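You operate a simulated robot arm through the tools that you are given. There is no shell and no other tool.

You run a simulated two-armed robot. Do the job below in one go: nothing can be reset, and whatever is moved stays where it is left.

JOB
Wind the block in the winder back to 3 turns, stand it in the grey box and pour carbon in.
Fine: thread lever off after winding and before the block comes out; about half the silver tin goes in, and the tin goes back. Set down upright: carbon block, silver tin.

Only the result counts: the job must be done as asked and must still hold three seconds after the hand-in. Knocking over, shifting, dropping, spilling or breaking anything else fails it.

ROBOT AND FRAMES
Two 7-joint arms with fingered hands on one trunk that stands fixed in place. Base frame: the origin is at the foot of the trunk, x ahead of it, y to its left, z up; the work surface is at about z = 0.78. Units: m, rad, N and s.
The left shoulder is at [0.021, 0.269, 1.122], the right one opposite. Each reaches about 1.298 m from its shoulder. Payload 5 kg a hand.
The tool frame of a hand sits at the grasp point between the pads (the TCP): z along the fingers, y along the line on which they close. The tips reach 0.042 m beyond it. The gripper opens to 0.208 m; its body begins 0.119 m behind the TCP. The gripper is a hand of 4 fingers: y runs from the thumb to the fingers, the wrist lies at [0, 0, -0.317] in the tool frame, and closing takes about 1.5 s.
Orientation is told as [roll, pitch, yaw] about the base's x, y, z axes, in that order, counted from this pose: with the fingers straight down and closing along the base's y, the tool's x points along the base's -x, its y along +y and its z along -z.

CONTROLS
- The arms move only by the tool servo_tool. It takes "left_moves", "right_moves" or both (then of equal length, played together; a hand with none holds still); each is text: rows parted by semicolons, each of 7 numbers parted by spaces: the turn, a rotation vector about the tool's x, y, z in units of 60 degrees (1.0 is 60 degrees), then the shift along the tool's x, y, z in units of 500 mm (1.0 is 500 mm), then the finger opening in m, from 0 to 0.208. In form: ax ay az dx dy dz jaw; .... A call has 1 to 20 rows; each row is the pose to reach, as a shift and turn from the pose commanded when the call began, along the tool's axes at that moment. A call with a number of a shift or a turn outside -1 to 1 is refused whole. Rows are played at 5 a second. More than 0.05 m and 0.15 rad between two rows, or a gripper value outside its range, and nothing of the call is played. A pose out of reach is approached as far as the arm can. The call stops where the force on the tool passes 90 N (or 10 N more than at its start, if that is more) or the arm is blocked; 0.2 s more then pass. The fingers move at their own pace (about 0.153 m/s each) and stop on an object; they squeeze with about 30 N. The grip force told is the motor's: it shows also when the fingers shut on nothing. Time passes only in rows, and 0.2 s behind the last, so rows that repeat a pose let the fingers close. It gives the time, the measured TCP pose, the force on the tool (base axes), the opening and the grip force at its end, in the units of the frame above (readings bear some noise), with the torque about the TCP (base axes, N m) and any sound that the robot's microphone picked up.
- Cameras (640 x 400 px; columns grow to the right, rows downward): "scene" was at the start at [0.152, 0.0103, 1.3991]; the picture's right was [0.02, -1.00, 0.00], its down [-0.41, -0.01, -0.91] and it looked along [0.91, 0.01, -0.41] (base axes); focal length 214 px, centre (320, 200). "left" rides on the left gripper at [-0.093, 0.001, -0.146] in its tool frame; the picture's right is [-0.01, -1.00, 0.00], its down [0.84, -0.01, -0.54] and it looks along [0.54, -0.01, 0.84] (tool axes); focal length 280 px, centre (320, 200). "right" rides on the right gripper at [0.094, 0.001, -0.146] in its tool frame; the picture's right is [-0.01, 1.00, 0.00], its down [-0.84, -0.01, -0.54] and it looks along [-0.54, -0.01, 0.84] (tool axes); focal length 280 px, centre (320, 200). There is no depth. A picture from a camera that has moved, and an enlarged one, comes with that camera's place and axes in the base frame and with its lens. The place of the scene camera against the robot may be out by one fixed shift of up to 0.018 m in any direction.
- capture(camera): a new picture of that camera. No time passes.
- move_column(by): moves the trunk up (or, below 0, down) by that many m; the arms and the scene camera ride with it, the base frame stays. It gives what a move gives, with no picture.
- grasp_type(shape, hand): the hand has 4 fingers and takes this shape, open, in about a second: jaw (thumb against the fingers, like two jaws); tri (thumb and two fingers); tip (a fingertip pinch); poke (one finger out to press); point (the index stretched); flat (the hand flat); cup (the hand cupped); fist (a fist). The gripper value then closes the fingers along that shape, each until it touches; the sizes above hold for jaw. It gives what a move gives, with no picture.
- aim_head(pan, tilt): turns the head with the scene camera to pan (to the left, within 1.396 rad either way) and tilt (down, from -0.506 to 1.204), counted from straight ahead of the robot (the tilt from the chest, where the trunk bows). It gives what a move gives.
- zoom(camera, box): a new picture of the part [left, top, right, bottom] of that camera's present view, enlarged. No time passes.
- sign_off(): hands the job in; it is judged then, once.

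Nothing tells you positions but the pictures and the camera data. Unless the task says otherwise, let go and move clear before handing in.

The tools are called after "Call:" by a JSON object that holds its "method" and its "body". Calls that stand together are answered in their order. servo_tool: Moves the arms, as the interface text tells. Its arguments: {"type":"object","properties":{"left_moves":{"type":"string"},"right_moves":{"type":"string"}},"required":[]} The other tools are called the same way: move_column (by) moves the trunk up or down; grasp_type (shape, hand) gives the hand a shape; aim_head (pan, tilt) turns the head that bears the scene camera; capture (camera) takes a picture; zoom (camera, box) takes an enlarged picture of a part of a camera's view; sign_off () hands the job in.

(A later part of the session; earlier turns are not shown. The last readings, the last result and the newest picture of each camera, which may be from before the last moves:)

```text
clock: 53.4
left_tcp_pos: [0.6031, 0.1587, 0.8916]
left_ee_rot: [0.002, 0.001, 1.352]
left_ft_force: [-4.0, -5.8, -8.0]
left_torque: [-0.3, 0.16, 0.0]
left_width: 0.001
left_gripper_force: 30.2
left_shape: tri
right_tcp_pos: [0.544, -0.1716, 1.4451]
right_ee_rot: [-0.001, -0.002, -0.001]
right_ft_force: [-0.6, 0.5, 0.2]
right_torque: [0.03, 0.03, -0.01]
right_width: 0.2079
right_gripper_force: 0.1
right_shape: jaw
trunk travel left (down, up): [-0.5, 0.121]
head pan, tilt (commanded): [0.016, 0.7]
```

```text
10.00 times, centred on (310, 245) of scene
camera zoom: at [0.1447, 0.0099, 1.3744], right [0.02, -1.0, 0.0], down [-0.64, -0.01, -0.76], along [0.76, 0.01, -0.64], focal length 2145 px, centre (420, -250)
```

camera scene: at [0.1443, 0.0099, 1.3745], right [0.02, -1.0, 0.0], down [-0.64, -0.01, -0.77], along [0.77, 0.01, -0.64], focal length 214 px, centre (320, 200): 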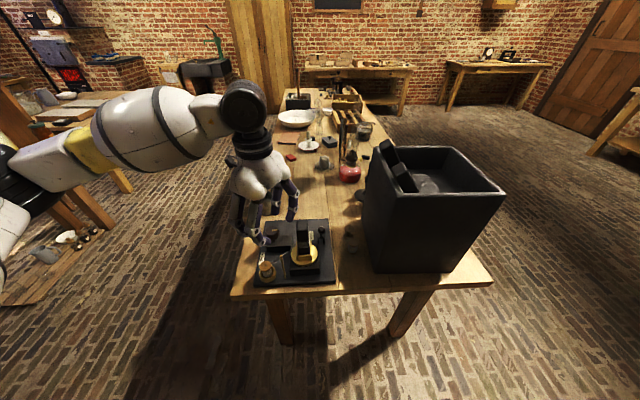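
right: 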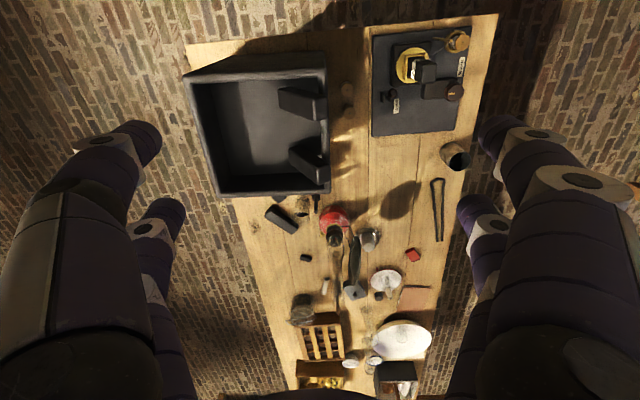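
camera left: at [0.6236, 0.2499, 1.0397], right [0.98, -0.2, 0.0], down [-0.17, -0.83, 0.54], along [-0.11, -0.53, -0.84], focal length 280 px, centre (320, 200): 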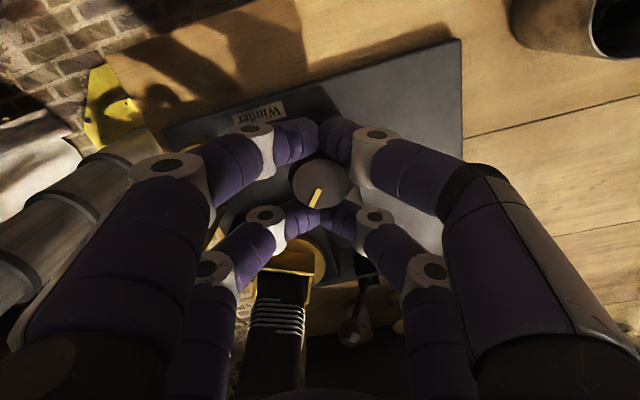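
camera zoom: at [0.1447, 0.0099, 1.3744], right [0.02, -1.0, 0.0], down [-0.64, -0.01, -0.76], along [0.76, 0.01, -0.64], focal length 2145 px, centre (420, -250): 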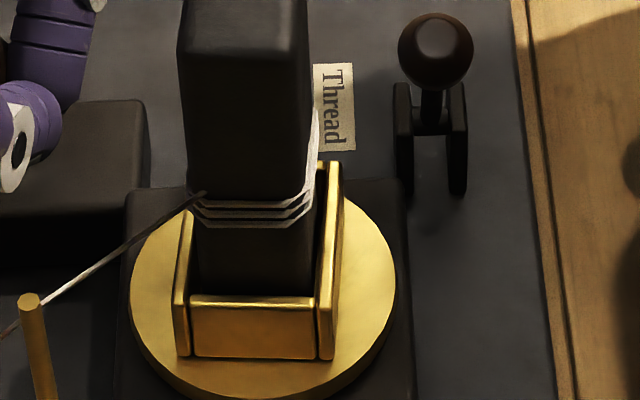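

The block is back at its starting orientation with three rings, i.e. three turns. I release the knob and lift the left hand up and away.

Call:
{"method": "servo_tool", "body": {"left_moves": "0 0 0 0 0 0 0.07; 0 0 0 0 0 0 0.07; 0 0 0 0 0 -0.06 0.07; 0 0 0 0 0 -0.14 0.07; 0 0 0 0 0 -0.22 0.07; 0 0 0 0 0 -0.3 0.07; 0 0 0 -0.06 0.013 -0.37 0.07; 0 0 0 -0.12 0.026 -0.42 0.07; 0 0 0 -0.18 0.039 -0.46 0.07; 0 0 0 -0.24 0.052 -0.5 0.07; 0 0 0 -0.3 0.065 -0.54 0.07; 0 0 0 -0.3 0.065 -0.54 0.07"}}

Call:
{"method": "zoom", "body": {"camera": "scene", "box": [250, 200, 340, 280]}}

Call:
{"method": "zoom", "body": {"camera": "scene", "box": [295, 225, 325, 265]}}

Call:
{"method": "capture", "body": {"camera": "left"}}

```text
clock: 56.0
left_tcp_pos: [0.6062, 0.3135, 1.1631]
left_ee_rot: [0.002, 0.001, 1.351]
left_ft_force: [-0.4, -0.5, -1.2]
left_torque: [0.07, 0.09, -0.03]
left_width: 0.07
left_gripper_force: 0.2
left_shape: tri
right_tcp_pos: [0.5458, -0.1724, 1.4432]
right_ee_rot: [0.001, 0.001, -0.001]
right_ft_force: [0.0, -0.2, -1.0]
right_torque: [0.06, 0.1, -0.03]
right_width: 0.2079
right_gripper_force: 0.0
right_shape: jaw
trunk travel left (down, up): [-0.5, 0.121]
head pan, tilt (commanded): [0.016, 0.7]
```

```text
5.00 times, centred on (295, 240) of scene
camera zoom: at [0.1454, 0.0096, 1.3742], right [0.02, -1.0, 0.0], down [-0.64, -0.01, -0.76], along [0.76, 0.01, -0.64], focal length 1072 px, centre (445, 0)
```

zoom: 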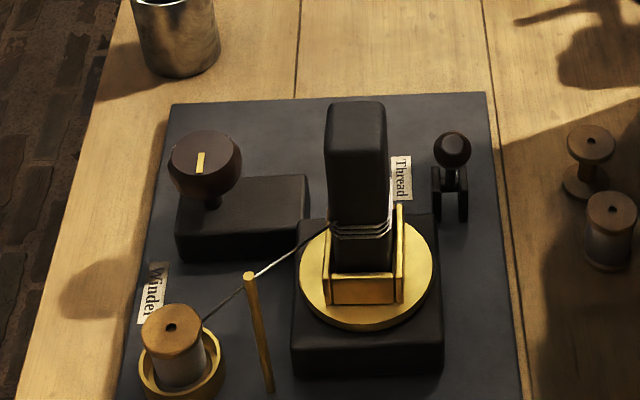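

```text
10.00 times, centred on (310, 245) of scene
camera zoom: at [0.1454, 0.0096, 1.3742], right [0.02, -1.0, 0.0], down [-0.64, -0.01, -0.76], along [0.76, 0.01, -0.64], focal length 2145 px, centre (420, -250)
```

zoom: 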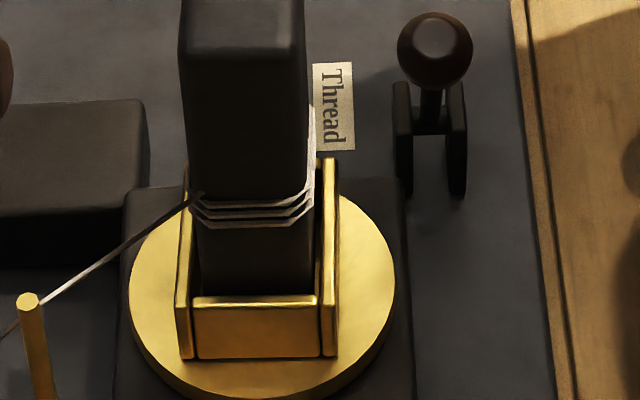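

```text
taken
camera left: at [0.626, 0.4053, 1.3109], right [0.98, -0.2, 0.0], down [-0.17, -0.82, 0.54], along [-0.11, -0.53, -0.84], focal length 280 px, centre (320, 200)
```

left: 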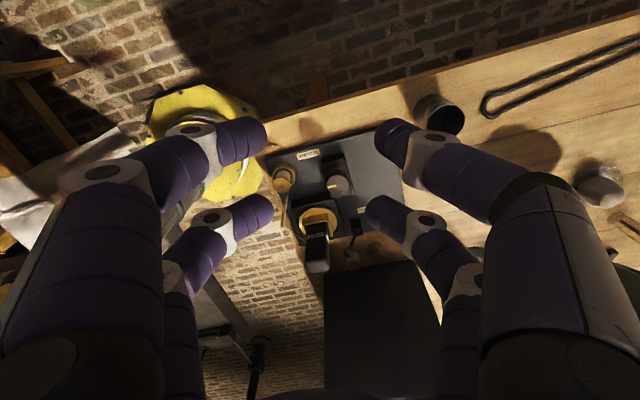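

Three rings confirmed with the hand clear. Next is the thread lever: I set the right hand to the poke shape in free air to see what sticks out.

Call:
{"method": "grasp_type", "body": {"shape": "poke", "hand": "right"}}

Call:
{"method": "capture", "body": {"camera": "right"}}

Call:
{"method": "aim_head", "body": {"pan": -0.1, "tilt": 0.1}}

Call:
{"method": "capture", "body": {"camera": "scene"}}

```text
clock: 56.9
left_tcp_pos: [0.6057, 0.3147, 1.1654]
left_ee_rot: [0.0, 0.001, 1.352]
left_ft_force: [-0.3, -0.3, -0.1]
left_torque: [0.03, -0.03, 0.0]
left_width: 0.07
left_gripper_force: 0.0
left_shape: tri
right_tcp_pos: [0.5439, -0.1714, 1.4444]
right_ee_rot: [-0.001, 0.0, 0.0]
right_ft_force: [0.3, 0.2, 0.1]
right_torque: [0.02, 0.0, 0.01]
right_width: 0.0
right_gripper_force: 0.1
right_shape: poke
trunk travel left (down, up): [-0.5, 0.121]
head pan, tilt (commanded): [0.016, 0.7]
```

```text
taken
camera right: at [0.4511, -0.1697, 1.5904], right [0.01, 1.0, 0.0], down [0.84, -0.01, 0.54], along [0.54, -0.01, -0.84], focal length 280 px, centre (320, 200)
```

right: 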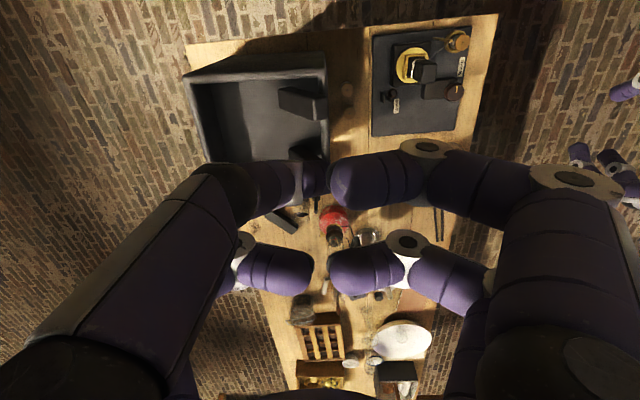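

```text
clock: 57.9
left_tcp_pos: [0.6059, 0.3137, 1.165]
left_ee_rot: [0.001, 0.001, 1.352]
left_ft_force: [-0.1, -0.1, 0.2]
left_torque: [0.0, 0.01, -0.03]
left_width: 0.0697
left_gripper_force: 0.0
left_shape: tri
right_tcp_pos: [0.5448, -0.1719, 1.4456]
right_ee_rot: [-0.001, 0.001, 0.0]
right_ft_force: [0.9, -0.4, 0.0]
right_torque: [-0.01, 0.02, 0.02]
right_width: 0.0
right_gripper_force: 0.1
right_shape: poke
trunk travel left (down, up): [-0.5, 0.121]
head pan, tilt (commanded): [-0.099, 0.099]
```

```text
taken
camera scene: at [0.1513, -0.0003, 1.4291], right [-0.1, -1.0, 0.0], down [-0.1, 0.01, -0.99], along [0.99, -0.1, -0.1], focal length 214 px, centre (320, 200)
```

scene: 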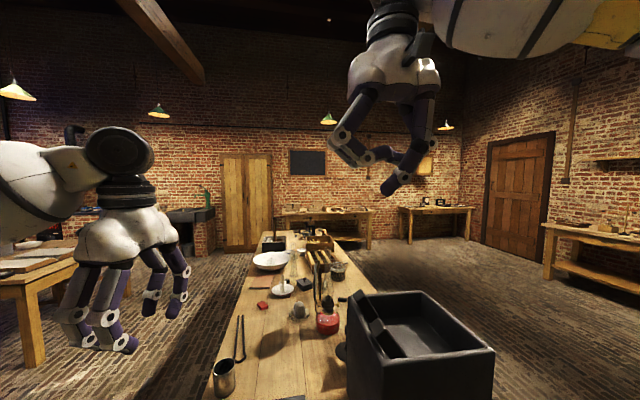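

The poke finger leaves the other fingers spread wide near the block, so I'll instead push the lever ball with the closed right hand, yawed −90° so it stays narrow beside the block. First I move above a point in front of the lever.

Call:
{"method": "grasp_type", "body": {"shape": "jaw", "hand": "right"}}

Call:
{"method": "servo_tool", "body": {"right_moves": "0 0 0.1 0.009 0.0285 0.069 0; 0 0 0.2 0.018 0.057 0.138 0; 0 0 0.3 0.027 0.0855 0.207 0; 0 0 0.4 0.036 0.114 0.276 0; 0 0 0.5 0.045 0.1425 0.345 0; 0 0 0.6 0.054 0.171 0.414 0; 0 0 0.7 0.063 0.1995 0.483 0; 0 0 0.8 0.072 0.228 0.552 0; 0 0 0.9 0.081 0.2565 0.621 0; 0 0 1.0 0.09 0.285 0.69 0; 0 0 1.0 0.09 0.285 0.69 0"}}

Call:
{"method": "servo_tool", "body": {"right_moves": "0 0 0.125 0 0 0 0; 0 0 0.25 0 0 0 0; 0 0 0.375 0 0 0 0; 0 0 0.5 0 0 0 0; 0 0 0.5 0 0 0 0"}}

Call:
{"method": "aim_head", "body": {"pan": 0.016, "tilt": 0.7}}

Call:
{"method": "capture", "body": {"camera": "scene"}}

Call:
{"method": "capture", "body": {"camera": "right"}}

```text
clock: 58.8
left_tcp_pos: [0.6065, 0.3147, 1.1653]
left_ee_rot: [0.0, -0.001, 1.351]
left_ft_force: [0.2, -0.2, 0.6]
left_torque: [-0.03, 0.0, -0.01]
left_width: 0.0699
left_gripper_force: 0.0
left_shape: tri
right_tcp_pos: [0.5441, -0.1707, 1.4448]
right_ee_rot: [0.001, 0.0, 0.0]
right_ft_force: [0.4, -0.3, 0.3]
right_torque: [-0.02, 0.01, 0.01]
right_width: 0.2078
right_gripper_force: 0.1
right_shape: jaw
trunk travel left (down, up): [-0.5, 0.121]
head pan, tilt (commanded): [-0.099, 0.099]
```

```text
clock: 61.2
left_tcp_pos: [0.6049, 0.3144, 1.1652]
left_ee_rot: [0.0, 0.002, 1.35]
left_ft_force: [-0.6, -0.3, 0.0]
left_torque: [-0.01, -0.01, 0.0]
left_width: 0.0698
left_gripper_force: 0.1
left_shape: tri
right_tcp_pos: [0.5024, -0.0287, 1.0975]
right_ee_rot: [0.0, -0.001, -1.048]
right_ft_force: [-0.3, 0.5, 0.0]
right_torque: [-0.01, -0.04, -0.01]
right_width: 0.0
right_gripper_force: 30.1
right_shape: jaw
trunk travel left (down, up): [-0.5, 0.121]
head pan, tilt (commanded): [-0.099, 0.099]
```

```text
clock: 62.4
left_tcp_pos: [0.6057, 0.3144, 1.1628]
left_ee_rot: [0.001, 0.0, 1.351]
left_ft_force: [-0.4, 0.0, 0.6]
left_torque: [0.0, -0.04, 0.01]
left_width: 0.0697
left_gripper_force: 0.0
left_shape: tri
right_tcp_pos: [0.5, -0.0284, 1.0984]
right_ee_rot: [0.0, -0.001, -1.571]
right_ft_force: [0.0, -0.7, 0.0]
right_torque: [0.0, 0.0, -0.01]
right_width: 0.0001
right_gripper_force: 30.0
right_shape: jaw
trunk travel left (down, up): [-0.5, 0.121]
head pan, tilt (commanded): [-0.099, 0.099]
```

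```text
clock: 63.4
left_tcp_pos: [0.6065, 0.3137, 1.1652]
left_ee_rot: [0.0, 0.0, 1.35]
left_ft_force: [0.4, -0.7, 0.0]
left_torque: [0.01, -0.02, -0.03]
left_width: 0.0696
left_gripper_force: 0.0
left_shape: tri
right_tcp_pos: [0.5009, -0.0267, 1.1002]
right_ee_rot: [0.0, 0.001, -1.571]
right_ft_force: [-0.5, 0.2, 0.4]
right_torque: [-0.01, -0.01, 0.01]
right_width: 0.0
right_gripper_force: 29.9
right_shape: jaw
trunk travel left (down, up): [-0.5, 0.121]
head pan, tilt (commanded): [0.016, 0.7]
```

```text
taken
camera scene: at [0.1446, 0.0101, 1.3745], right [0.02, -1.0, 0.0], down [-0.64, -0.01, -0.77], along [0.77, 0.01, -0.64], focal length 214 px, centre (320, 200)
```

scene: 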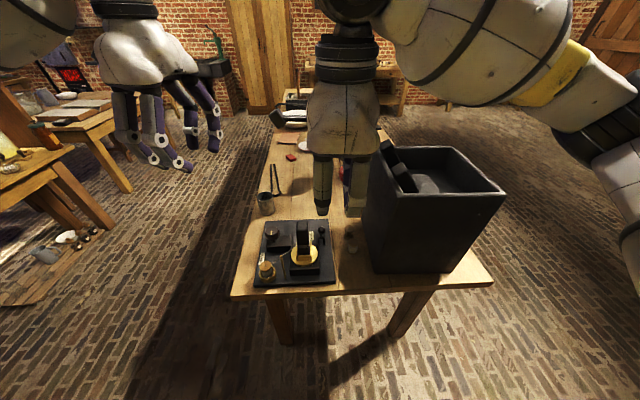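

```text
taken
camera right: at [0.5014, 0.0653, 1.2452], right [1.0, -0.01, 0.0], down [-0.01, -0.84, 0.54], along [-0.01, -0.54, -0.84], focal length 280 px, centre (320, 200)
```

right: 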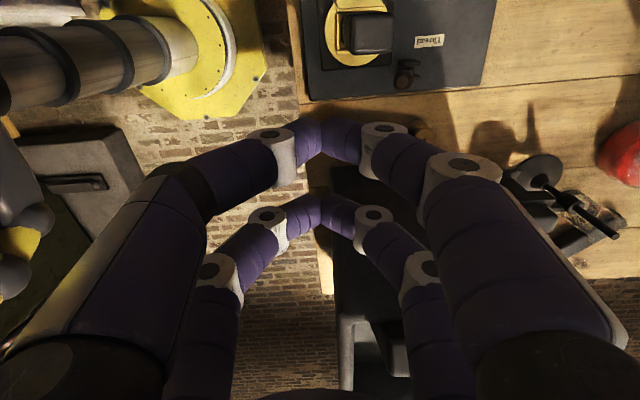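

The right hand is in place above; I zoom on the lever and block from its camera before descending.

Call:
{"method": "zoom", "body": {"camera": "right", "box": [300, 0, 500, 120]}}

Call:
{"method": "zoom", "body": {"camera": "scene", "box": [270, 200, 350, 280]}}

```text
3.20 times, centred on (400, 60) of right
camera zoom: at [0.5014, 0.0653, 1.2452], right [1.0, -0.01, 0.0], down [-0.01, -0.84, 0.54], along [-0.01, -0.54, -0.84], focal length 897 px, centre (64, 648)
```

zoom: 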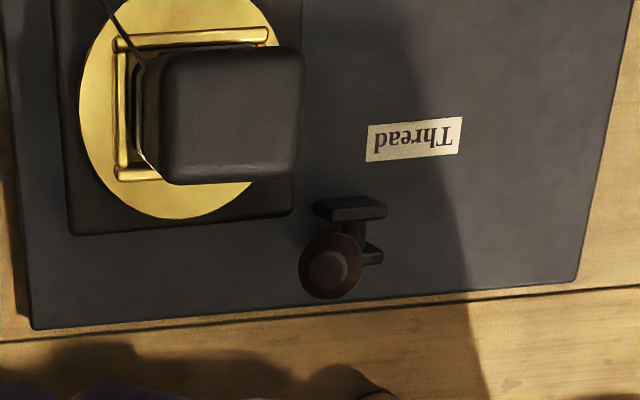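

```text
5.00 times, centred on (310, 240) of scene
camera zoom: at [0.1446, 0.0101, 1.3745], right [0.02, -1.0, 0.0], down [-0.64, -0.01, -0.77], along [0.77, 0.01, -0.64], focal length 1072 px, centre (370, 0)
```

zoom: 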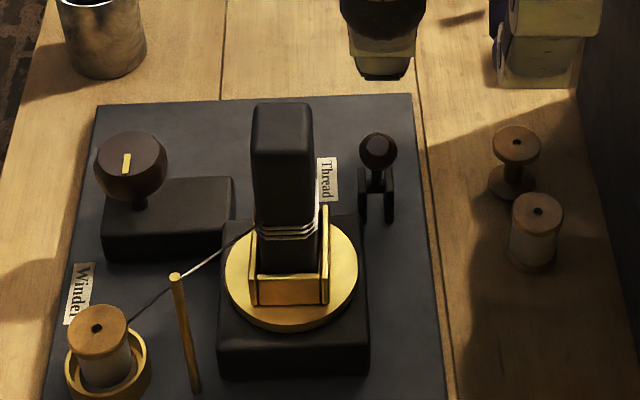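

Ball at about (0.600, 0.004, 0.883), pivot near (0.627, 0.007). I descend in front of it to z=0.89.

Call:
{"method": "servo_tool", "body": {"right_moves": "0 0 0 0.002 -0.004 0.08 0; 0 0 0 0.002 -0.008 0.16 0; 0 0 0 0.002 -0.01 0.24 0; 0 0 0 0.002 -0.01 0.32 0; 0 0 0 0.002 -0.01 0.38 0; 0 0 0 0.002 -0.01 0.42 0; 0 0 0 0.002 -0.01 0.42 0"}}

Call:
{"method": "capture", "body": {"camera": "right"}}

Call:
{"method": "zoom", "body": {"camera": "scene", "box": [260, 180, 380, 280]}}

```text
clock: 65.2
left_tcp_pos: [0.606, 0.3194, 1.1605]
left_ee_rot: [0.005, 0.002, 1.353]
left_ft_force: [2.2, 2.5, -2.6]
left_torque: [-0.38, 0.36, 0.04]
left_width: 0.0698
left_gripper_force: 0.0
left_shape: tri
right_tcp_pos: [0.5108, -0.0257, 0.9194]
right_ee_rot: [0.057, 0.009, -1.58]
right_ft_force: [1.6, -0.5, -0.1]
right_torque: [0.02, 0.3, 0.01]
right_width: 0.0
right_gripper_force: 29.7
right_shape: jaw
trunk travel left (down, up): [-0.5, 0.121]
head pan, tilt (commanded): [0.016, 0.7]
stopped in row 7 (right hand): the arm was blocked; the commanded pose is now the measured one
```

```text
taken
camera right: at [0.5038, 0.0677, 1.0649], right [1.0, -0.02, 0.06], down [-0.05, -0.85, 0.53], along [0.03, -0.53, -0.85], focal length 280 px, centre (320, 200)
```

right: 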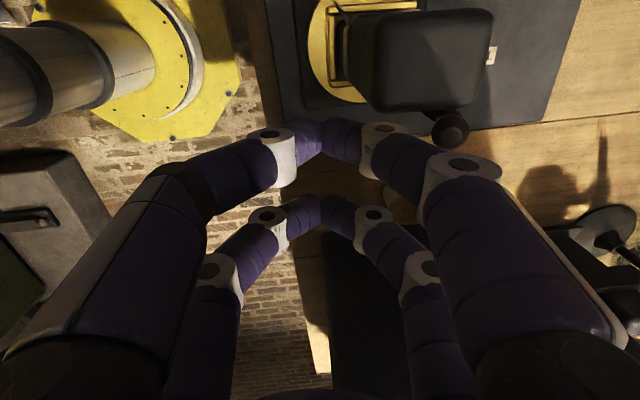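

```text
4.00 times, centred on (320, 230) of scene
camera zoom: at [0.1453, 0.0152, 1.3732], right [0.02, -1.0, 0.0], down [-0.65, -0.01, -0.76], along [0.76, 0.01, -0.65], focal length 858 px, centre (320, 80)
```

zoom: 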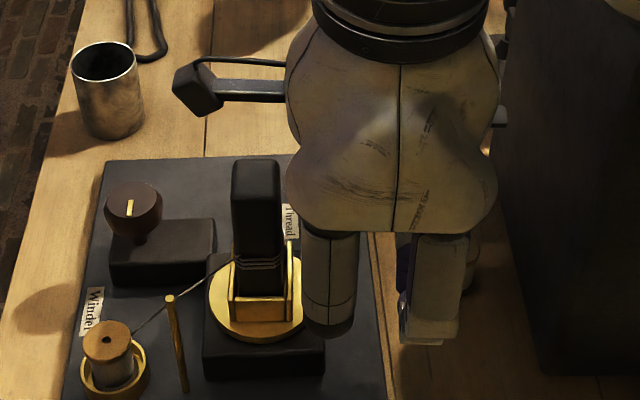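

The arm reports being blocked at z≈0.92 though the tool force is small; something else of the right arm is touching. I look around to find the contact.

Call:
{"method": "capture", "body": {"camera": "scene"}}

Call:
{"method": "aim_head", "body": {"pan": -0.7, "tilt": 0.6}}

Call:
{"method": "capture", "body": {"camera": "scene"}}

Call:
{"method": "capture", "body": {"camera": "left"}}

```text
taken
camera scene: at [0.1453, 0.0152, 1.3732], right [0.02, -1.0, 0.0], down [-0.65, -0.01, -0.76], along [0.76, 0.01, -0.65], focal length 214 px, centre (320, 200)
```

scene: 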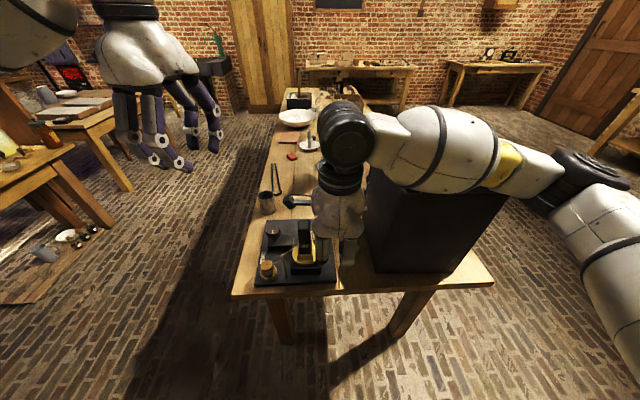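

```text
clock: 66.3
left_tcp_pos: [0.6043, 0.3163, 1.1647]
left_ee_rot: [-0.001, 0.003, 1.351]
left_ft_force: [0.5, 0.3, -0.8]
left_torque: [0.01, 0.02, -0.01]
left_width: 0.0698
left_gripper_force: 0.1
left_shape: tri
right_tcp_pos: [0.5055, -0.0261, 0.9182]
right_ee_rot: [0.052, 0.004, -1.575]
right_ft_force: [0.1, 0.5, 0.6]
right_torque: [0.03, 0.03, 0.02]
right_width: 0.0
right_gripper_force: 29.8
right_shape: jaw
trunk travel left (down, up): [-0.5, 0.121]
head pan, tilt (commanded): [-0.7, 0.6]
```

```text
taken
camera scene: at [0.126, -0.0451, 1.3838], right [-0.64, -0.77, 0.0], down [-0.43, 0.36, -0.83], along [0.63, -0.53, -0.56], focal length 214 px, centre (320, 200)
```

scene: 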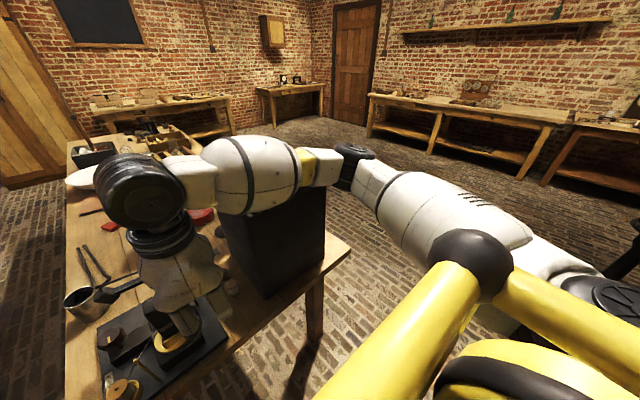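

```text
taken
camera left: at [0.6238, 0.4088, 1.3113], right [0.98, -0.2, 0.0], down [-0.17, -0.82, 0.54], along [-0.11, -0.53, -0.84], focal length 280 px, centre (320, 200)
```

left: 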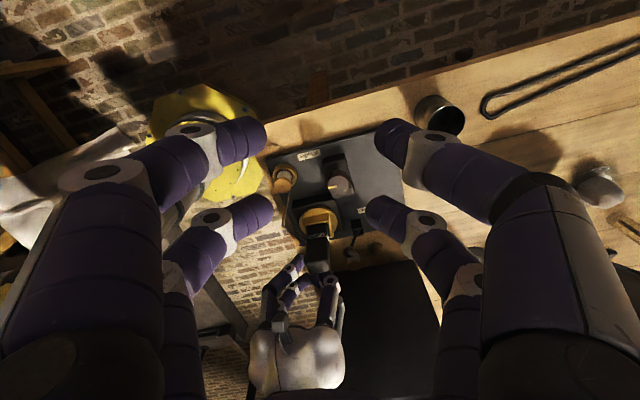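

The right forearm lies over the grey box when the hand is this low, so it touched the box area. I lift the right hand straight up right away and will use the left arm for the winder side.

Call:
{"method": "servo_tool", "body": {"right_moves": "0 0 0 0 0 -0.06 0; 0 0 0 0 0 -0.14 0; 0 0 0 0 0 -0.22 0; 0 0 0 0 0 -0.3 0; 0 0 0 0 0 -0.4 0; 0 0 0 0 0 -0.5 0; 0 0 0 0 0 -0.6 0; 0 0 0 0 0 -0.6 0"}}

Call:
{"method": "aim_head", "body": {"pan": -0.3, "tilt": 0.6}}

Call:
{"method": "capture", "body": {"camera": "scene"}}

Call:
{"method": "capture", "body": {"camera": "right"}}

```text
clock: 68.1
left_tcp_pos: [0.6064, 0.3137, 1.1649]
left_ee_rot: [0.002, -0.001, 1.35]
left_ft_force: [0.1, 0.4, -0.3]
left_torque: [0.02, 0.05, -0.01]
left_width: 0.0697
left_gripper_force: 0.0
left_shape: tri
right_tcp_pos: [0.4946, -0.028, 1.2092]
right_ee_rot: [0.038, 0.006, -1.576]
right_ft_force: [0.6, -0.2, 0.4]
right_torque: [0.04, 0.04, -0.02]
right_width: 0.0
right_gripper_force: 29.3
right_shape: jaw
trunk travel left (down, up): [-0.5, 0.121]
head pan, tilt (commanded): [-0.7, 0.6]
```

```text
clock: 68.9
left_tcp_pos: [0.6072, 0.3142, 1.1641]
left_ee_rot: [0.0, -0.001, 1.351]
left_ft_force: [0.1, -0.9, 1.6]
left_torque: [-0.03, 0.01, 0.01]
left_width: 0.0698
left_gripper_force: 0.0
left_shape: tri
right_tcp_pos: [0.4939, -0.0284, 1.209]
right_ee_rot: [0.038, 0.008, -1.574]
right_ft_force: [0.1, 0.7, 0.3]
right_torque: [0.01, 0.0, 0.01]
right_width: 0.0
right_gripper_force: 30.1
right_shape: jaw
trunk travel left (down, up): [-0.5, 0.121]
head pan, tilt (commanded): [-0.3, 0.6]
```

```text
taken
camera scene: at [0.1439, -0.0174, 1.3831], right [-0.3, -0.96, 0.0], down [-0.54, 0.17, -0.83], along [0.79, -0.24, -0.56], focal length 214 px, centre (320, 200)
```

scene: 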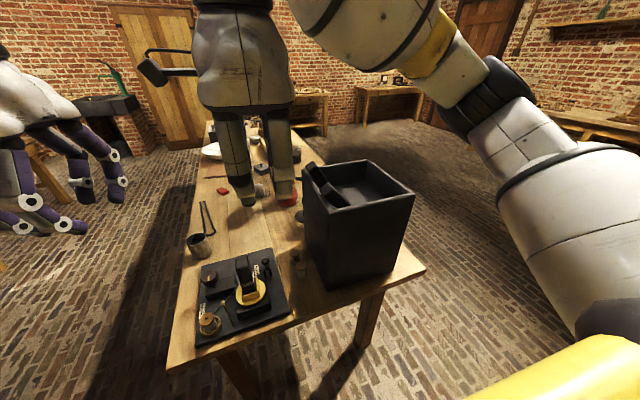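

```text
taken
camera right: at [0.4903, 0.0642, 1.3554], right [1.0, -0.02, 0.04], down [-0.04, -0.85, 0.53], along [0.02, -0.53, -0.85], focal length 280 px, centre (320, 200)
```

right: 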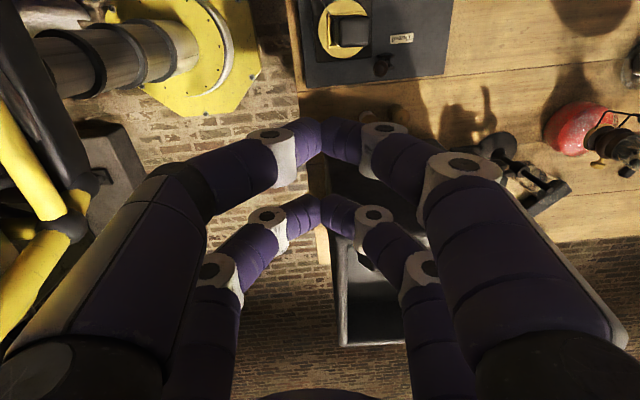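

I bring the right hand back to its start pose to inspect the box from the same viewpoint as at the beginning.

Call:
{"method": "servo_tool", "body": {"right_moves": "0 0 -0.1 -0.028 0.01 -0.047 0; 0 0 -0.2 -0.057 0.02 -0.094 0; 0 0 -0.3 -0.086 0.03 -0.142 0; 0 0 -0.4 -0.114 0.04 -0.189 0; 0 0 -0.5 -0.143 0.05 -0.236 0; 0 0 -0.6 -0.172 0.06 -0.283 0; 0 0 -0.7 -0.2 0.07 -0.33 0.05; 0 0 -0.8 -0.229 0.08 -0.378 0.1; 0 0 -0.9 -0.257 0.09 -0.425 0.15; 0 0 -1.0 -0.286 0.102 -0.472 0.2; 0 0 -1.0 -0.286 0.102 -0.472 0.2"}}

Call:
{"method": "servo_tool", "body": {"right_moves": "0 0 -0.125 0 0 0 0.2; 0 0 -0.25 0 0 0 0.2; 0 0 -0.375 0 0 0 0.2; 0 0 -0.5 0 0 0 0.2; 0 0 -0.5 0 0 0 0.2"}}

Call:
{"method": "aim_head", "body": {"pan": 0.016, "tilt": 0.95}}

Call:
{"method": "capture", "body": {"camera": "scene"}}

Call:
{"method": "zoom", "body": {"camera": "scene", "box": [340, 60, 500, 220]}}

Call:
{"method": "capture", "body": {"camera": "right"}}

```text
clock: 71.3
left_tcp_pos: [0.607, 0.3151, 1.1639]
left_ee_rot: [0.002, 0.0, 1.352]
left_ft_force: [1.1, 1.1, 0.6]
left_torque: [0.0, 0.06, -0.02]
left_width: 0.0699
left_gripper_force: 0.1
left_shape: tri
right_tcp_pos: [0.5344, -0.1766, 1.4469]
right_ee_rot: [0.025, -0.029, -0.528]
right_ft_force: [0.5, -0.2, -1.0]
right_torque: [-0.03, 0.08, 0.01]
right_width: 0.1998
right_gripper_force: 0.0
right_shape: jaw
trunk travel left (down, up): [-0.5, 0.121]
head pan, tilt (commanded): [-0.3, 0.6]
```

```text
clock: 72.5
left_tcp_pos: [0.6061, 0.3151, 1.1636]
left_ee_rot: [0.0, 0.0, 1.351]
left_ft_force: [0.1, -0.6, 0.2]
left_torque: [0.02, 0.0, 0.02]
left_width: 0.07
left_gripper_force: 0.0
left_shape: tri
right_tcp_pos: [0.5349, -0.1755, 1.4468]
right_ee_rot: [0.008, -0.038, -0.003]
right_ft_force: [0.1, 0.6, 0.2]
right_torque: [0.01, 0.0, -0.01]
right_width: 0.2
right_gripper_force: 0.1
right_shape: jaw
trunk travel left (down, up): [-0.5, 0.121]
head pan, tilt (commanded): [-0.3, 0.6]
```

```text
clock: 73.4
left_tcp_pos: [0.6055, 0.314, 1.1633]
left_ee_rot: [0.001, 0.0, 1.351]
left_ft_force: [-1.2, 1.2, 0.3]
left_torque: [0.04, 0.01, 0.05]
left_width: 0.0699
left_gripper_force: 0.1
left_shape: tri
right_tcp_pos: [0.5341, -0.175, 1.4464]
right_ee_rot: [0.007, -0.035, -0.004]
right_ft_force: [-0.9, 0.2, -0.2]
right_torque: [-0.03, 0.0, -0.04]
right_width: 0.2001
right_gripper_force: 0.0
right_shape: jaw
trunk travel left (down, up): [-0.5, 0.121]
head pan, tilt (commanded): [0.016, 0.949]
```

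```text
taken
camera scene: at [0.1324, 0.0099, 1.3547], right [0.02, -1.0, 0.0], down [-0.81, -0.01, -0.58], along [0.58, 0.01, -0.81], focal length 214 px, centre (320, 200)
```

scene: 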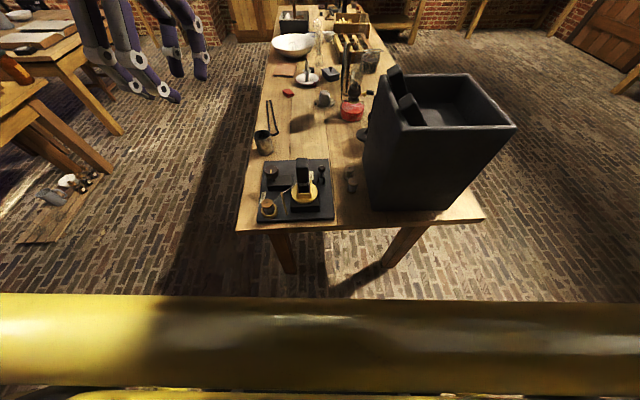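

```text
2.50 times, centred on (420, 140) of scene
camera zoom: at [0.1324, 0.0099, 1.3547], right [0.02, -1.0, 0.0], down [-0.81, -0.01, -0.58], along [0.58, 0.01, -0.81], focal length 536 px, centre (70, 350)
```

zoom: 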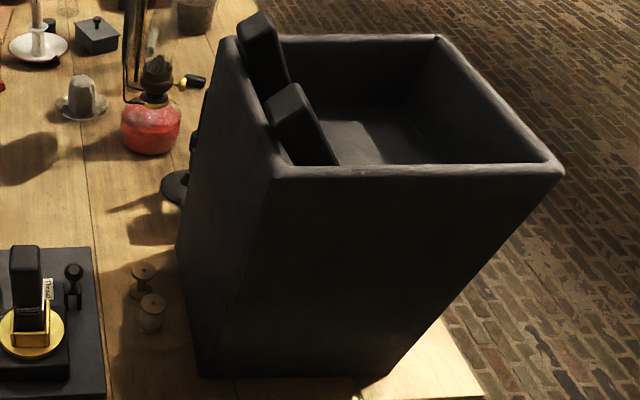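

```text
taken
camera right: at [0.4346, -0.1743, 1.5883], right [0.02, 1.0, 0.01], down [0.82, -0.02, 0.57], along [0.57, 0.0, -0.82], focal length 280 px, centre (320, 200)
```

right: 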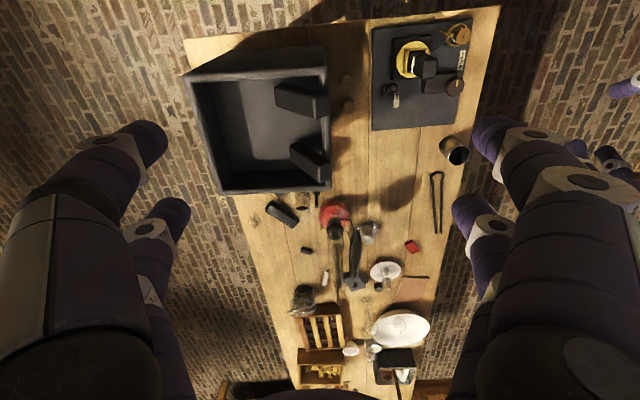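

The near leaning block may have shifted slightly; I restore the right hand to exactly its start pose to compare like for like.

Call:
{"method": "servo_tool", "body": {"right_moves": "0.0067 0.034 0.003 -0.0214 0.0076 0.003 0.2; 0.0067 0.034 0.003 -0.0214 0.0076 0.003 0.2; 0.0067 0.034 0.003 -0.0214 0.0076 0.003 0.2"}}

Call:
{"method": "capture", "body": {"camera": "right"}}

Call:
{"method": "zoom", "body": {"camera": "right", "box": [180, 40, 360, 210]}}

Call:
{"method": "zoom", "body": {"camera": "right", "box": [260, 60, 340, 200]}}

Call:
{"method": "aim_head", "body": {"pan": 0.016, "tilt": 0.422}}

Call:
{"method": "zoom", "body": {"camera": "scene", "box": [340, 180, 520, 300]}}

```text
clock: 74.2
left_tcp_pos: [0.607, 0.3141, 1.1635]
left_ee_rot: [0.0, 0.0, 1.35]
left_ft_force: [-0.3, 0.2, -1.0]
left_torque: [-0.05, 0.01, 0.0]
left_width: 0.07
left_gripper_force: 0.0
left_shape: tri
right_tcp_pos: [0.5457, -0.1707, 1.4442]
right_ee_rot: [-0.001, -0.001, -0.007]
right_ft_force: [0.6, 1.9, 0.2]
right_torque: [-0.06, 0.02, -0.01]
right_width: 0.1999
right_gripper_force: 0.1
right_shape: jaw
trunk travel left (down, up): [-0.5, 0.121]
head pan, tilt (commanded): [0.016, 0.949]
```

```text
taken
camera right: at [0.4511, -0.1684, 1.5899], right [0.02, 1.0, 0.0], down [0.84, -0.02, 0.54], along [0.54, -0.01, -0.84], focal length 280 px, centre (320, 200)
```

right: 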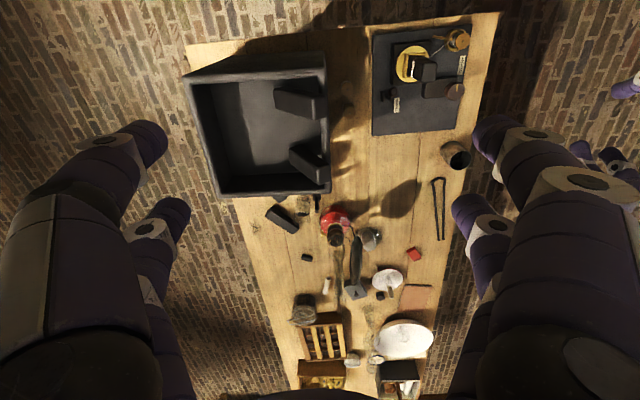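

```text
2.35 times, centred on (270, 125) of right
camera zoom: at [0.4511, -0.1684, 1.5899], right [0.02, 1.0, 0.0], down [0.84, -0.02, 0.54], along [0.54, -0.01, -0.84], focal length 660 px, centre (438, 376)
```

zoom: 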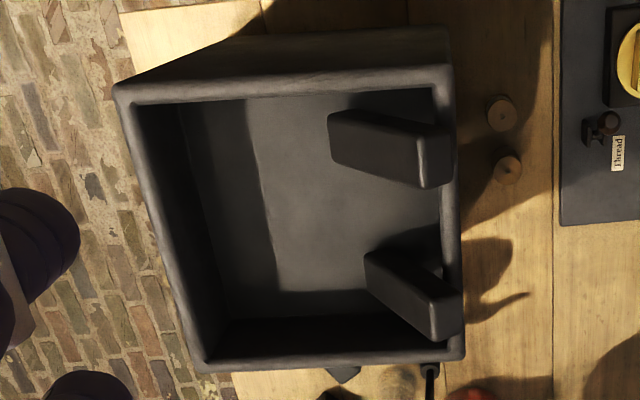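

```text
2.86 times, centred on (300, 130) of right
camera zoom: at [0.4511, -0.1684, 1.5899], right [0.02, 1.0, 0.0], down [0.84, -0.02, 0.54], along [0.54, -0.01, -0.84], focal length 801 px, centre (377, 400)
```

zoom: 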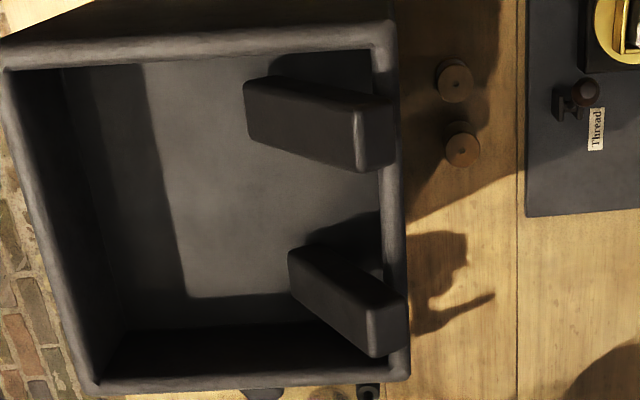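

```text
clock: 75.1
left_tcp_pos: [0.6054, 0.3137, 1.1648]
left_ee_rot: [0.001, -0.001, 1.352]
left_ft_force: [-0.4, -0.4, -0.2]
left_torque: [-0.01, -0.01, -0.01]
left_width: 0.07
left_gripper_force: 0.0
left_shape: tri
right_tcp_pos: [0.5441, -0.1717, 1.4448]
right_ee_rot: [0.001, -0.002, -0.008]
right_ft_force: [-1.4, 0.1, -0.2]
right_torque: [0.02, -0.02, -0.01]
right_width: 0.2
right_gripper_force: 0.0
right_shape: jaw
trunk travel left (down, up): [-0.5, 0.121]
head pan, tilt (commanded): [0.016, 0.422]
```

```text
3.33 times, centred on (430, 240) of scene
camera zoom: at [0.1519, 0.0102, 1.3991], right [0.02, -1.0, 0.0], down [-0.41, -0.01, -0.91], along [0.91, 0.01, -0.41], focal length 715 px, centre (-47, 67)
```

zoom: 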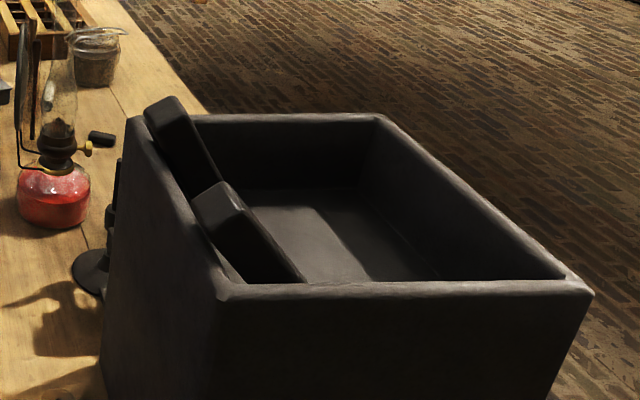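

The near leaning block's foot slid about 9 mm (box itself unmoved); I'll put that right later. Now I park the right hand to the side, and bring the left hand in front of the lever.

Call:
{"method": "servo_tool", "body": {"right_moves": "0 0 0 0.018 -0.09 0 0.15; 0 0 0 0.036 -0.18 0 0.1; 0 0 0 0.054 -0.27 0 0.1; 0 0 0 0.072 -0.36 0 0.1; 0 0 0 0.09 -0.45 0 0.1; 0 0 0 0.09 -0.45 0 0.1"}}

Call:
{"method": "servo_tool", "body": {"left_moves": "0 0 -0.03 0.09 0.008 0.016 0.04; 0 0 -0.06 0.18 0.015 0.032 0; 0 0 -0.09 0.27 0.022 0.048 0; 0 0 -0.12 0.36 0.03 0.064 0; 0 0 -0.15 0.45 0.037 0.08 0; 0 0 -0.18 0.54 0.044 0.096 0; 0 0 -0.21 0.63 0.052 0.112 0; 0 0 -0.21 0.71 0.059 0.128 0; 0 0 -0.21 0.71 0.059 0.128 0"}}

Call:
{"method": "capture", "body": {"camera": "left"}}

Call:
{"method": "capture", "body": {"camera": "scene"}}

```text
clock: 76.5
left_tcp_pos: [0.6067, 0.3156, 1.1622]
left_ee_rot: [0.002, 0.001, 1.351]
left_ft_force: [0.4, 0.7, -0.8]
left_torque: [-0.15, 0.09, 0.0]
left_width: 0.0699
left_gripper_force: 0.0
left_shape: tri
right_tcp_pos: [0.4975, -0.3919, 1.4428]
right_ee_rot: [-0.002, -0.001, -0.007]
right_ft_force: [0.1, 1.0, 0.1]
right_torque: [-0.2, 0.17, -0.01]
right_width: 0.1004
right_gripper_force: 0.1
right_shape: jaw
trunk travel left (down, up): [-0.5, 0.121]
head pan, tilt (commanded): [0.016, 0.422]
```

```text
clock: 78.5
left_tcp_pos: [0.4996, -0.0246, 1.0977]
left_ee_rot: [0.0, -0.001, 1.573]
left_ft_force: [0.5, -0.6, -0.1]
left_torque: [-0.08, 0.03, 0.0]
left_width: 0.0
left_gripper_force: 29.8
left_shape: tri
right_tcp_pos: [0.4963, -0.3922, 1.4423]
right_ee_rot: [0.001, -0.002, -0.007]
right_ft_force: [0.1, 0.4, 0.6]
right_torque: [-0.08, 0.03, 0.02]
right_width: 0.1005
right_gripper_force: 0.0
right_shape: jaw
trunk travel left (down, up): [-0.5, 0.121]
head pan, tilt (commanded): [0.016, 0.422]
```

```text
taken
camera left: at [0.4977, 0.0692, 1.2453], right [1.0, 0.02, 0.0], down [0.01, -0.84, 0.54], along [0.01, -0.54, -0.84], focal length 280 px, centre (320, 200)
```

left: 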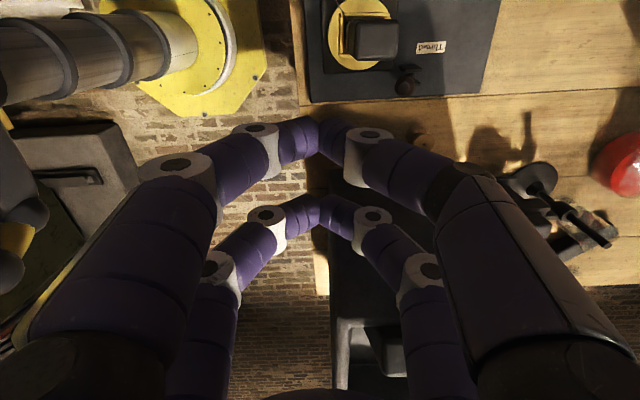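

```text
taken
camera scene: at [0.1522, 0.0109, 1.3991], right [0.02, -1.0, 0.0], down [-0.41, -0.01, -0.91], along [0.91, 0.01, -0.41], focal length 214 px, centre (320, 200)
```

scene: 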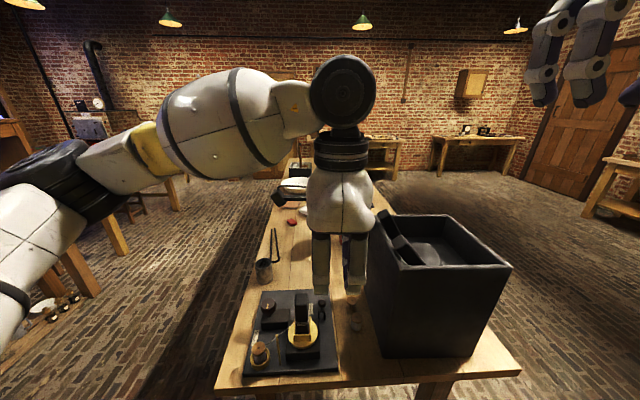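

The left arm reaches this spot without anything in its way. I descend to z≈0.89 in front of the lever ball.

Call:
{"method": "servo_tool", "body": {"left_moves": "0 0 0 0 0 0.08 0; 0 0 0 0 0 0.16 0; 0 0 0 0 0 0.24 0; 0 0 0 0 0 0.32 0; 0 0 0 0 0 0.38 0; 0 0 0 0 0 0.416 0; 0 0 0 0 0 0.416 0"}}

Call:
{"method": "capture", "body": {"camera": "left"}}

Call:
{"method": "zoom", "body": {"camera": "scene", "box": [240, 250, 380, 380]}}

```text
clock: 80.1
left_tcp_pos: [0.4986, -0.0245, 0.8899]
left_ee_rot: [0.0, 0.0, 1.571]
left_ft_force: [-0.3, 0.1, 0.1]
left_torque: [-0.03, 0.0, -0.01]
left_width: 0.0
left_gripper_force: 30.3
left_shape: tri
right_tcp_pos: [0.4956, -0.3931, 1.4424]
right_ee_rot: [-0.002, -0.002, -0.006]
right_ft_force: [0.9, -0.5, 0.2]
right_torque: [-0.04, -0.02, 0.0]
right_width: 0.1005
right_gripper_force: 0.0
right_shape: jaw
trunk travel left (down, up): [-0.5, 0.121]
head pan, tilt (commanded): [0.016, 0.422]
```

```text
taken
camera left: at [0.4979, 0.0679, 1.0363], right [1.0, 0.01, 0.0], down [0.01, -0.84, 0.54], along [0.01, -0.54, -0.84], focal length 280 px, centre (320, 200)
```

left: 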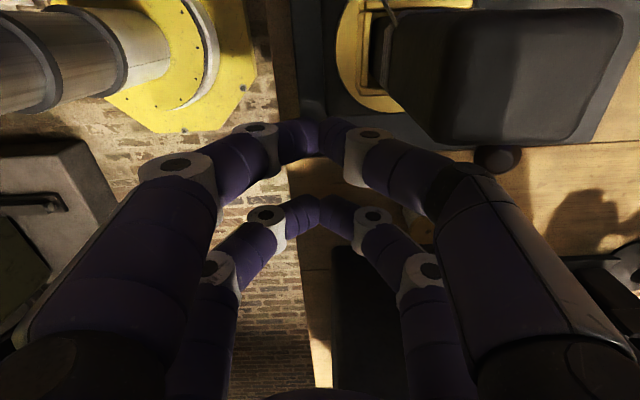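

```text
3.08 times, centred on (310, 315) of scene
camera zoom: at [0.1519, 0.0104, 1.3992], right [0.02, -1.0, 0.0], down [-0.41, -0.01, -0.91], along [0.91, 0.01, -0.41], focal length 660 px, centre (351, -154)
```

zoom: 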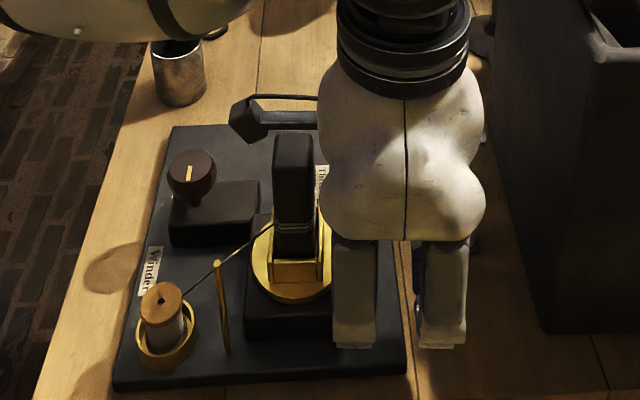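

I now push slowly in +x against the lever ball.

Call:
{"method": "servo_tool", "body": {"left_moves": "0 0 0 0 -0.02 0 0; 0 0 0 0 -0.04 0 0; 0 0 0 0 -0.06 0 0; 0 0 0 0 -0.08 0 0; 0 0 0 0 -0.08 0 0"}}

Call:
{"method": "capture", "body": {"camera": "left"}}

```text
clock: 81.3
left_tcp_pos: [0.5388, -0.026, 0.892]
left_ee_rot: [0.001, -0.001, 1.57]
left_ft_force: [0.0, 0.2, 1.0]
left_torque: [0.01, -0.03, 0.0]
left_width: 0.0
left_gripper_force: 29.7
left_shape: tri
right_tcp_pos: [0.496, -0.3927, 1.442]
right_ee_rot: [0.0, -0.002, -0.006]
right_ft_force: [-0.4, 0.6, 0.2]
right_torque: [-0.01, 0.02, 0.01]
right_width: 0.1004
right_gripper_force: 0.0
right_shape: jaw
trunk travel left (down, up): [-0.5, 0.121]
head pan, tilt (commanded): [0.016, 0.422]
```

```text
taken
camera left: at [0.5376, 0.0683, 1.0389], right [1.0, 0.01, 0.0], down [0.01, -0.84, 0.54], along [0.01, -0.54, -0.84], focal length 280 px, centre (320, 200)
```

left: 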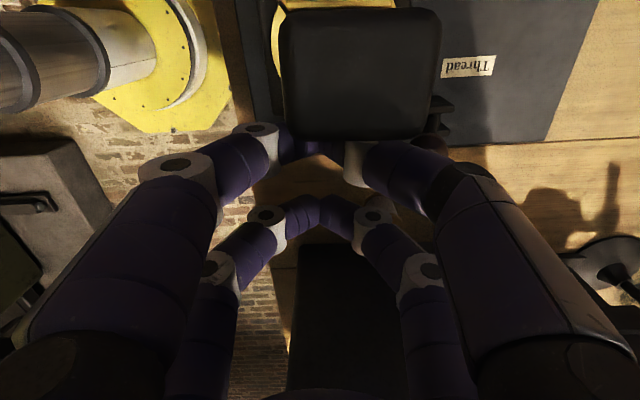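

Call:
{"method": "servo_tool", "body": {"left_moves": "0 0 0 0 -0.02 0 0; 0 0 0 0 -0.04 0 0; 0 0 0 0 -0.06 0 0; 0 0 0 0 -0.08 0 0; 0 0 0 0 -0.08 0 0"}}

Call:
{"method": "capture", "body": {"camera": "left"}}

Call:
{"method": "zoom", "body": {"camera": "scene", "box": [240, 250, 380, 380]}}

```text
clock: 82.5
left_tcp_pos: [0.579, -0.0275, 0.8914]
left_ee_rot: [-0.001, 0.0, 1.572]
left_ft_force: [1.1, 0.5, -0.4]
left_torque: [-0.02, -0.02, -0.03]
left_width: 0.0003
left_gripper_force: 29.6
left_shape: tri
right_tcp_pos: [0.4945, -0.393, 1.4425]
right_ee_rot: [0.001, -0.003, -0.007]
right_ft_force: [-0.6, -0.4, 0.4]
right_torque: [0.01, -0.04, 0.02]
right_width: 0.1005
right_gripper_force: 0.1
right_shape: jaw
trunk travel left (down, up): [-0.5, 0.121]
head pan, tilt (commanded): [0.016, 0.422]
```

```text
taken
camera left: at [0.5785, 0.0662, 1.0385], right [1.0, 0.01, 0.0], down [0.01, -0.84, 0.54], along [0.01, -0.54, -0.84], focal length 280 px, centre (320, 200)
```

left: 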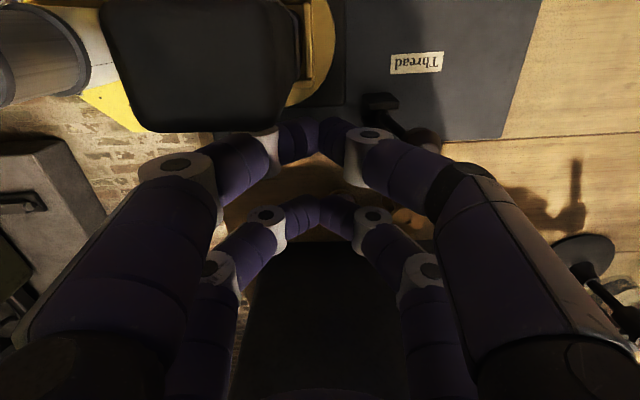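

```text
3.08 times, centred on (310, 315) of scene
camera zoom: at [0.1519, 0.0102, 1.3992], right [0.02, -1.0, 0.0], down [-0.41, -0.01, -0.91], along [0.91, 0.01, -0.41], focal length 660 px, centre (351, -154)
```

zoom: 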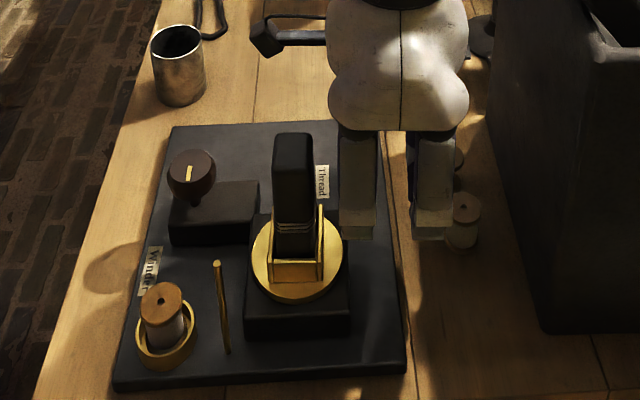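

The lever has swung over and the thread between block and post is gone. I back off and look at the lever's position.

Call:
{"method": "servo_tool", "body": {"left_moves": "0 0 0 0 0.03 0 0; 0 0 0 0 0.08 0 0; 0 0 0 0 0.14 0 0; 0 0 0 0 0.14 -0.06 0; 0 0 0 0 0.14 -0.14 0; 0 0 0 0 0.14 -0.22 0; 0 0 0 0 0.14 -0.3 0; 0 0 0 0 0.14 -0.38 0; 0 0 0 0 0.14 -0.42 0; 0 0 0 0 0.14 -0.42 0"}}

Call:
{"method": "zoom", "body": {"camera": "left", "box": [300, 0, 500, 120]}}

Call:
{"method": "zoom", "body": {"camera": "scene", "box": [240, 270, 360, 380]}}

```text
clock: 84.7
left_tcp_pos: [0.5115, -0.0258, 1.1026]
left_ee_rot: [0.001, 0.0, 1.573]
left_ft_force: [0.4, 0.2, -0.7]
left_torque: [0.01, -0.01, 0.03]
left_width: 0.0
left_gripper_force: 30.4
left_shape: tri
right_tcp_pos: [0.4953, -0.3937, 1.4425]
right_ee_rot: [0.0, 0.0, -0.007]
right_ft_force: [-0.6, -0.1, 0.4]
right_torque: [0.0, -0.01, 0.02]
right_width: 0.1005
right_gripper_force: 0.0
right_shape: jaw
trunk travel left (down, up): [-0.5, 0.121]
head pan, tilt (commanded): [0.016, 0.422]
```

```text
3.20 times, centred on (400, 60) of left
camera zoom: at [0.5109, 0.0693, 1.2503], right [1.0, 0.01, 0.0], down [0.01, -0.84, 0.54], along [0.01, -0.54, -0.84], focal length 897 px, centre (64, 648)
```

zoom: 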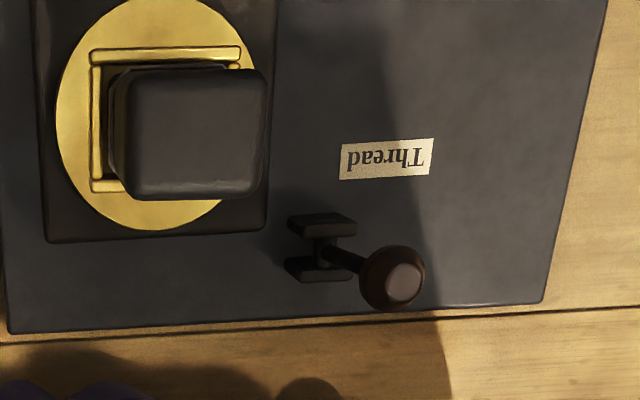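

```text
3.64 times, centred on (300, 325) of scene
camera zoom: at [0.1521, 0.0102, 1.3991], right [0.02, -1.0, 0.0], down [-0.41, -0.01, -0.91], along [0.91, 0.01, -0.41], focal length 780 px, centre (393, -254)
```

zoom: 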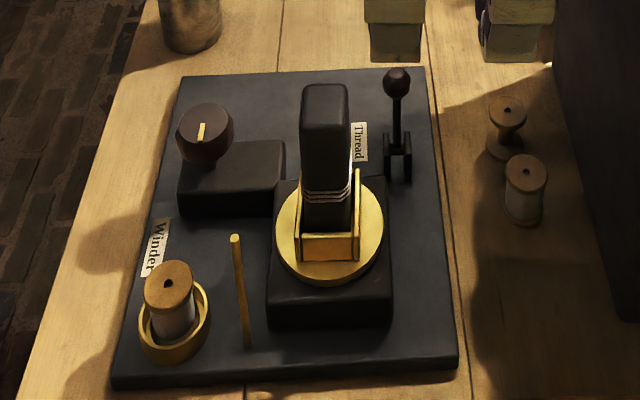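

The thread is released and the lever has passed over, but it seems to have stopped only where I left it (~10–15° forward versus −22° before). I push it gently on to its end stop.

Call:
{"method": "servo_tool", "body": {"left_moves": "0 0 0 0 0 0.08 0; 0 0 0 0 0 0.16 0; 0 0 0 0 0 0.24 0; 0 0 0 0 0 0.32 0; 0 0 0 0 0 0.39 0; 0 0 0 0 0 0.424 0; 0 0 0 0 -0.05 0.424 0; 0 0 0 0 -0.1 0.424 0; 0 0 0 0 -0.13 0.424 0; 0 0 0 0 -0.14 0.424 0; 0 0 0 0 -0.148 0.424 0; 0 0 0 0 -0.156 0.424 0; 0 0 0 0 -0.156 0.424 0"}}

Call:
{"method": "capture", "body": {"camera": "left"}}

```text
clock: 87.5
left_tcp_pos: [0.5866, -0.0268, 0.8891]
left_ee_rot: [0.001, 0.0, 1.57]
left_ft_force: [0.3, 0.1, 0.6]
left_torque: [-0.04, -0.01, -0.01]
left_width: 0.0
left_gripper_force: 30.1
left_shape: tri
right_tcp_pos: [0.4954, -0.3938, 1.4436]
right_ee_rot: [-0.001, -0.002, -0.007]
right_ft_force: [0.1, 0.2, 0.2]
right_torque: [0.02, -0.03, -0.01]
right_width: 0.1005
right_gripper_force: 0.1
right_shape: jaw
trunk travel left (down, up): [-0.5, 0.121]
head pan, tilt (commanded): [0.016, 0.422]
```

```text
taken
camera left: at [0.5861, 0.0673, 1.0368], right [1.0, 0.01, 0.0], down [0.01, -0.84, 0.54], along [0.01, -0.54, -0.84], focal length 280 px, centre (320, 200)
```

left: 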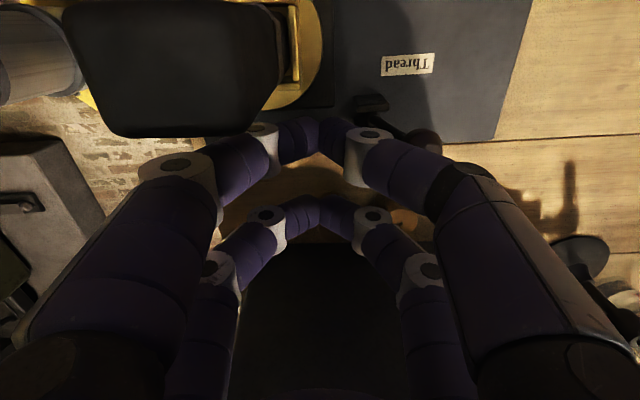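

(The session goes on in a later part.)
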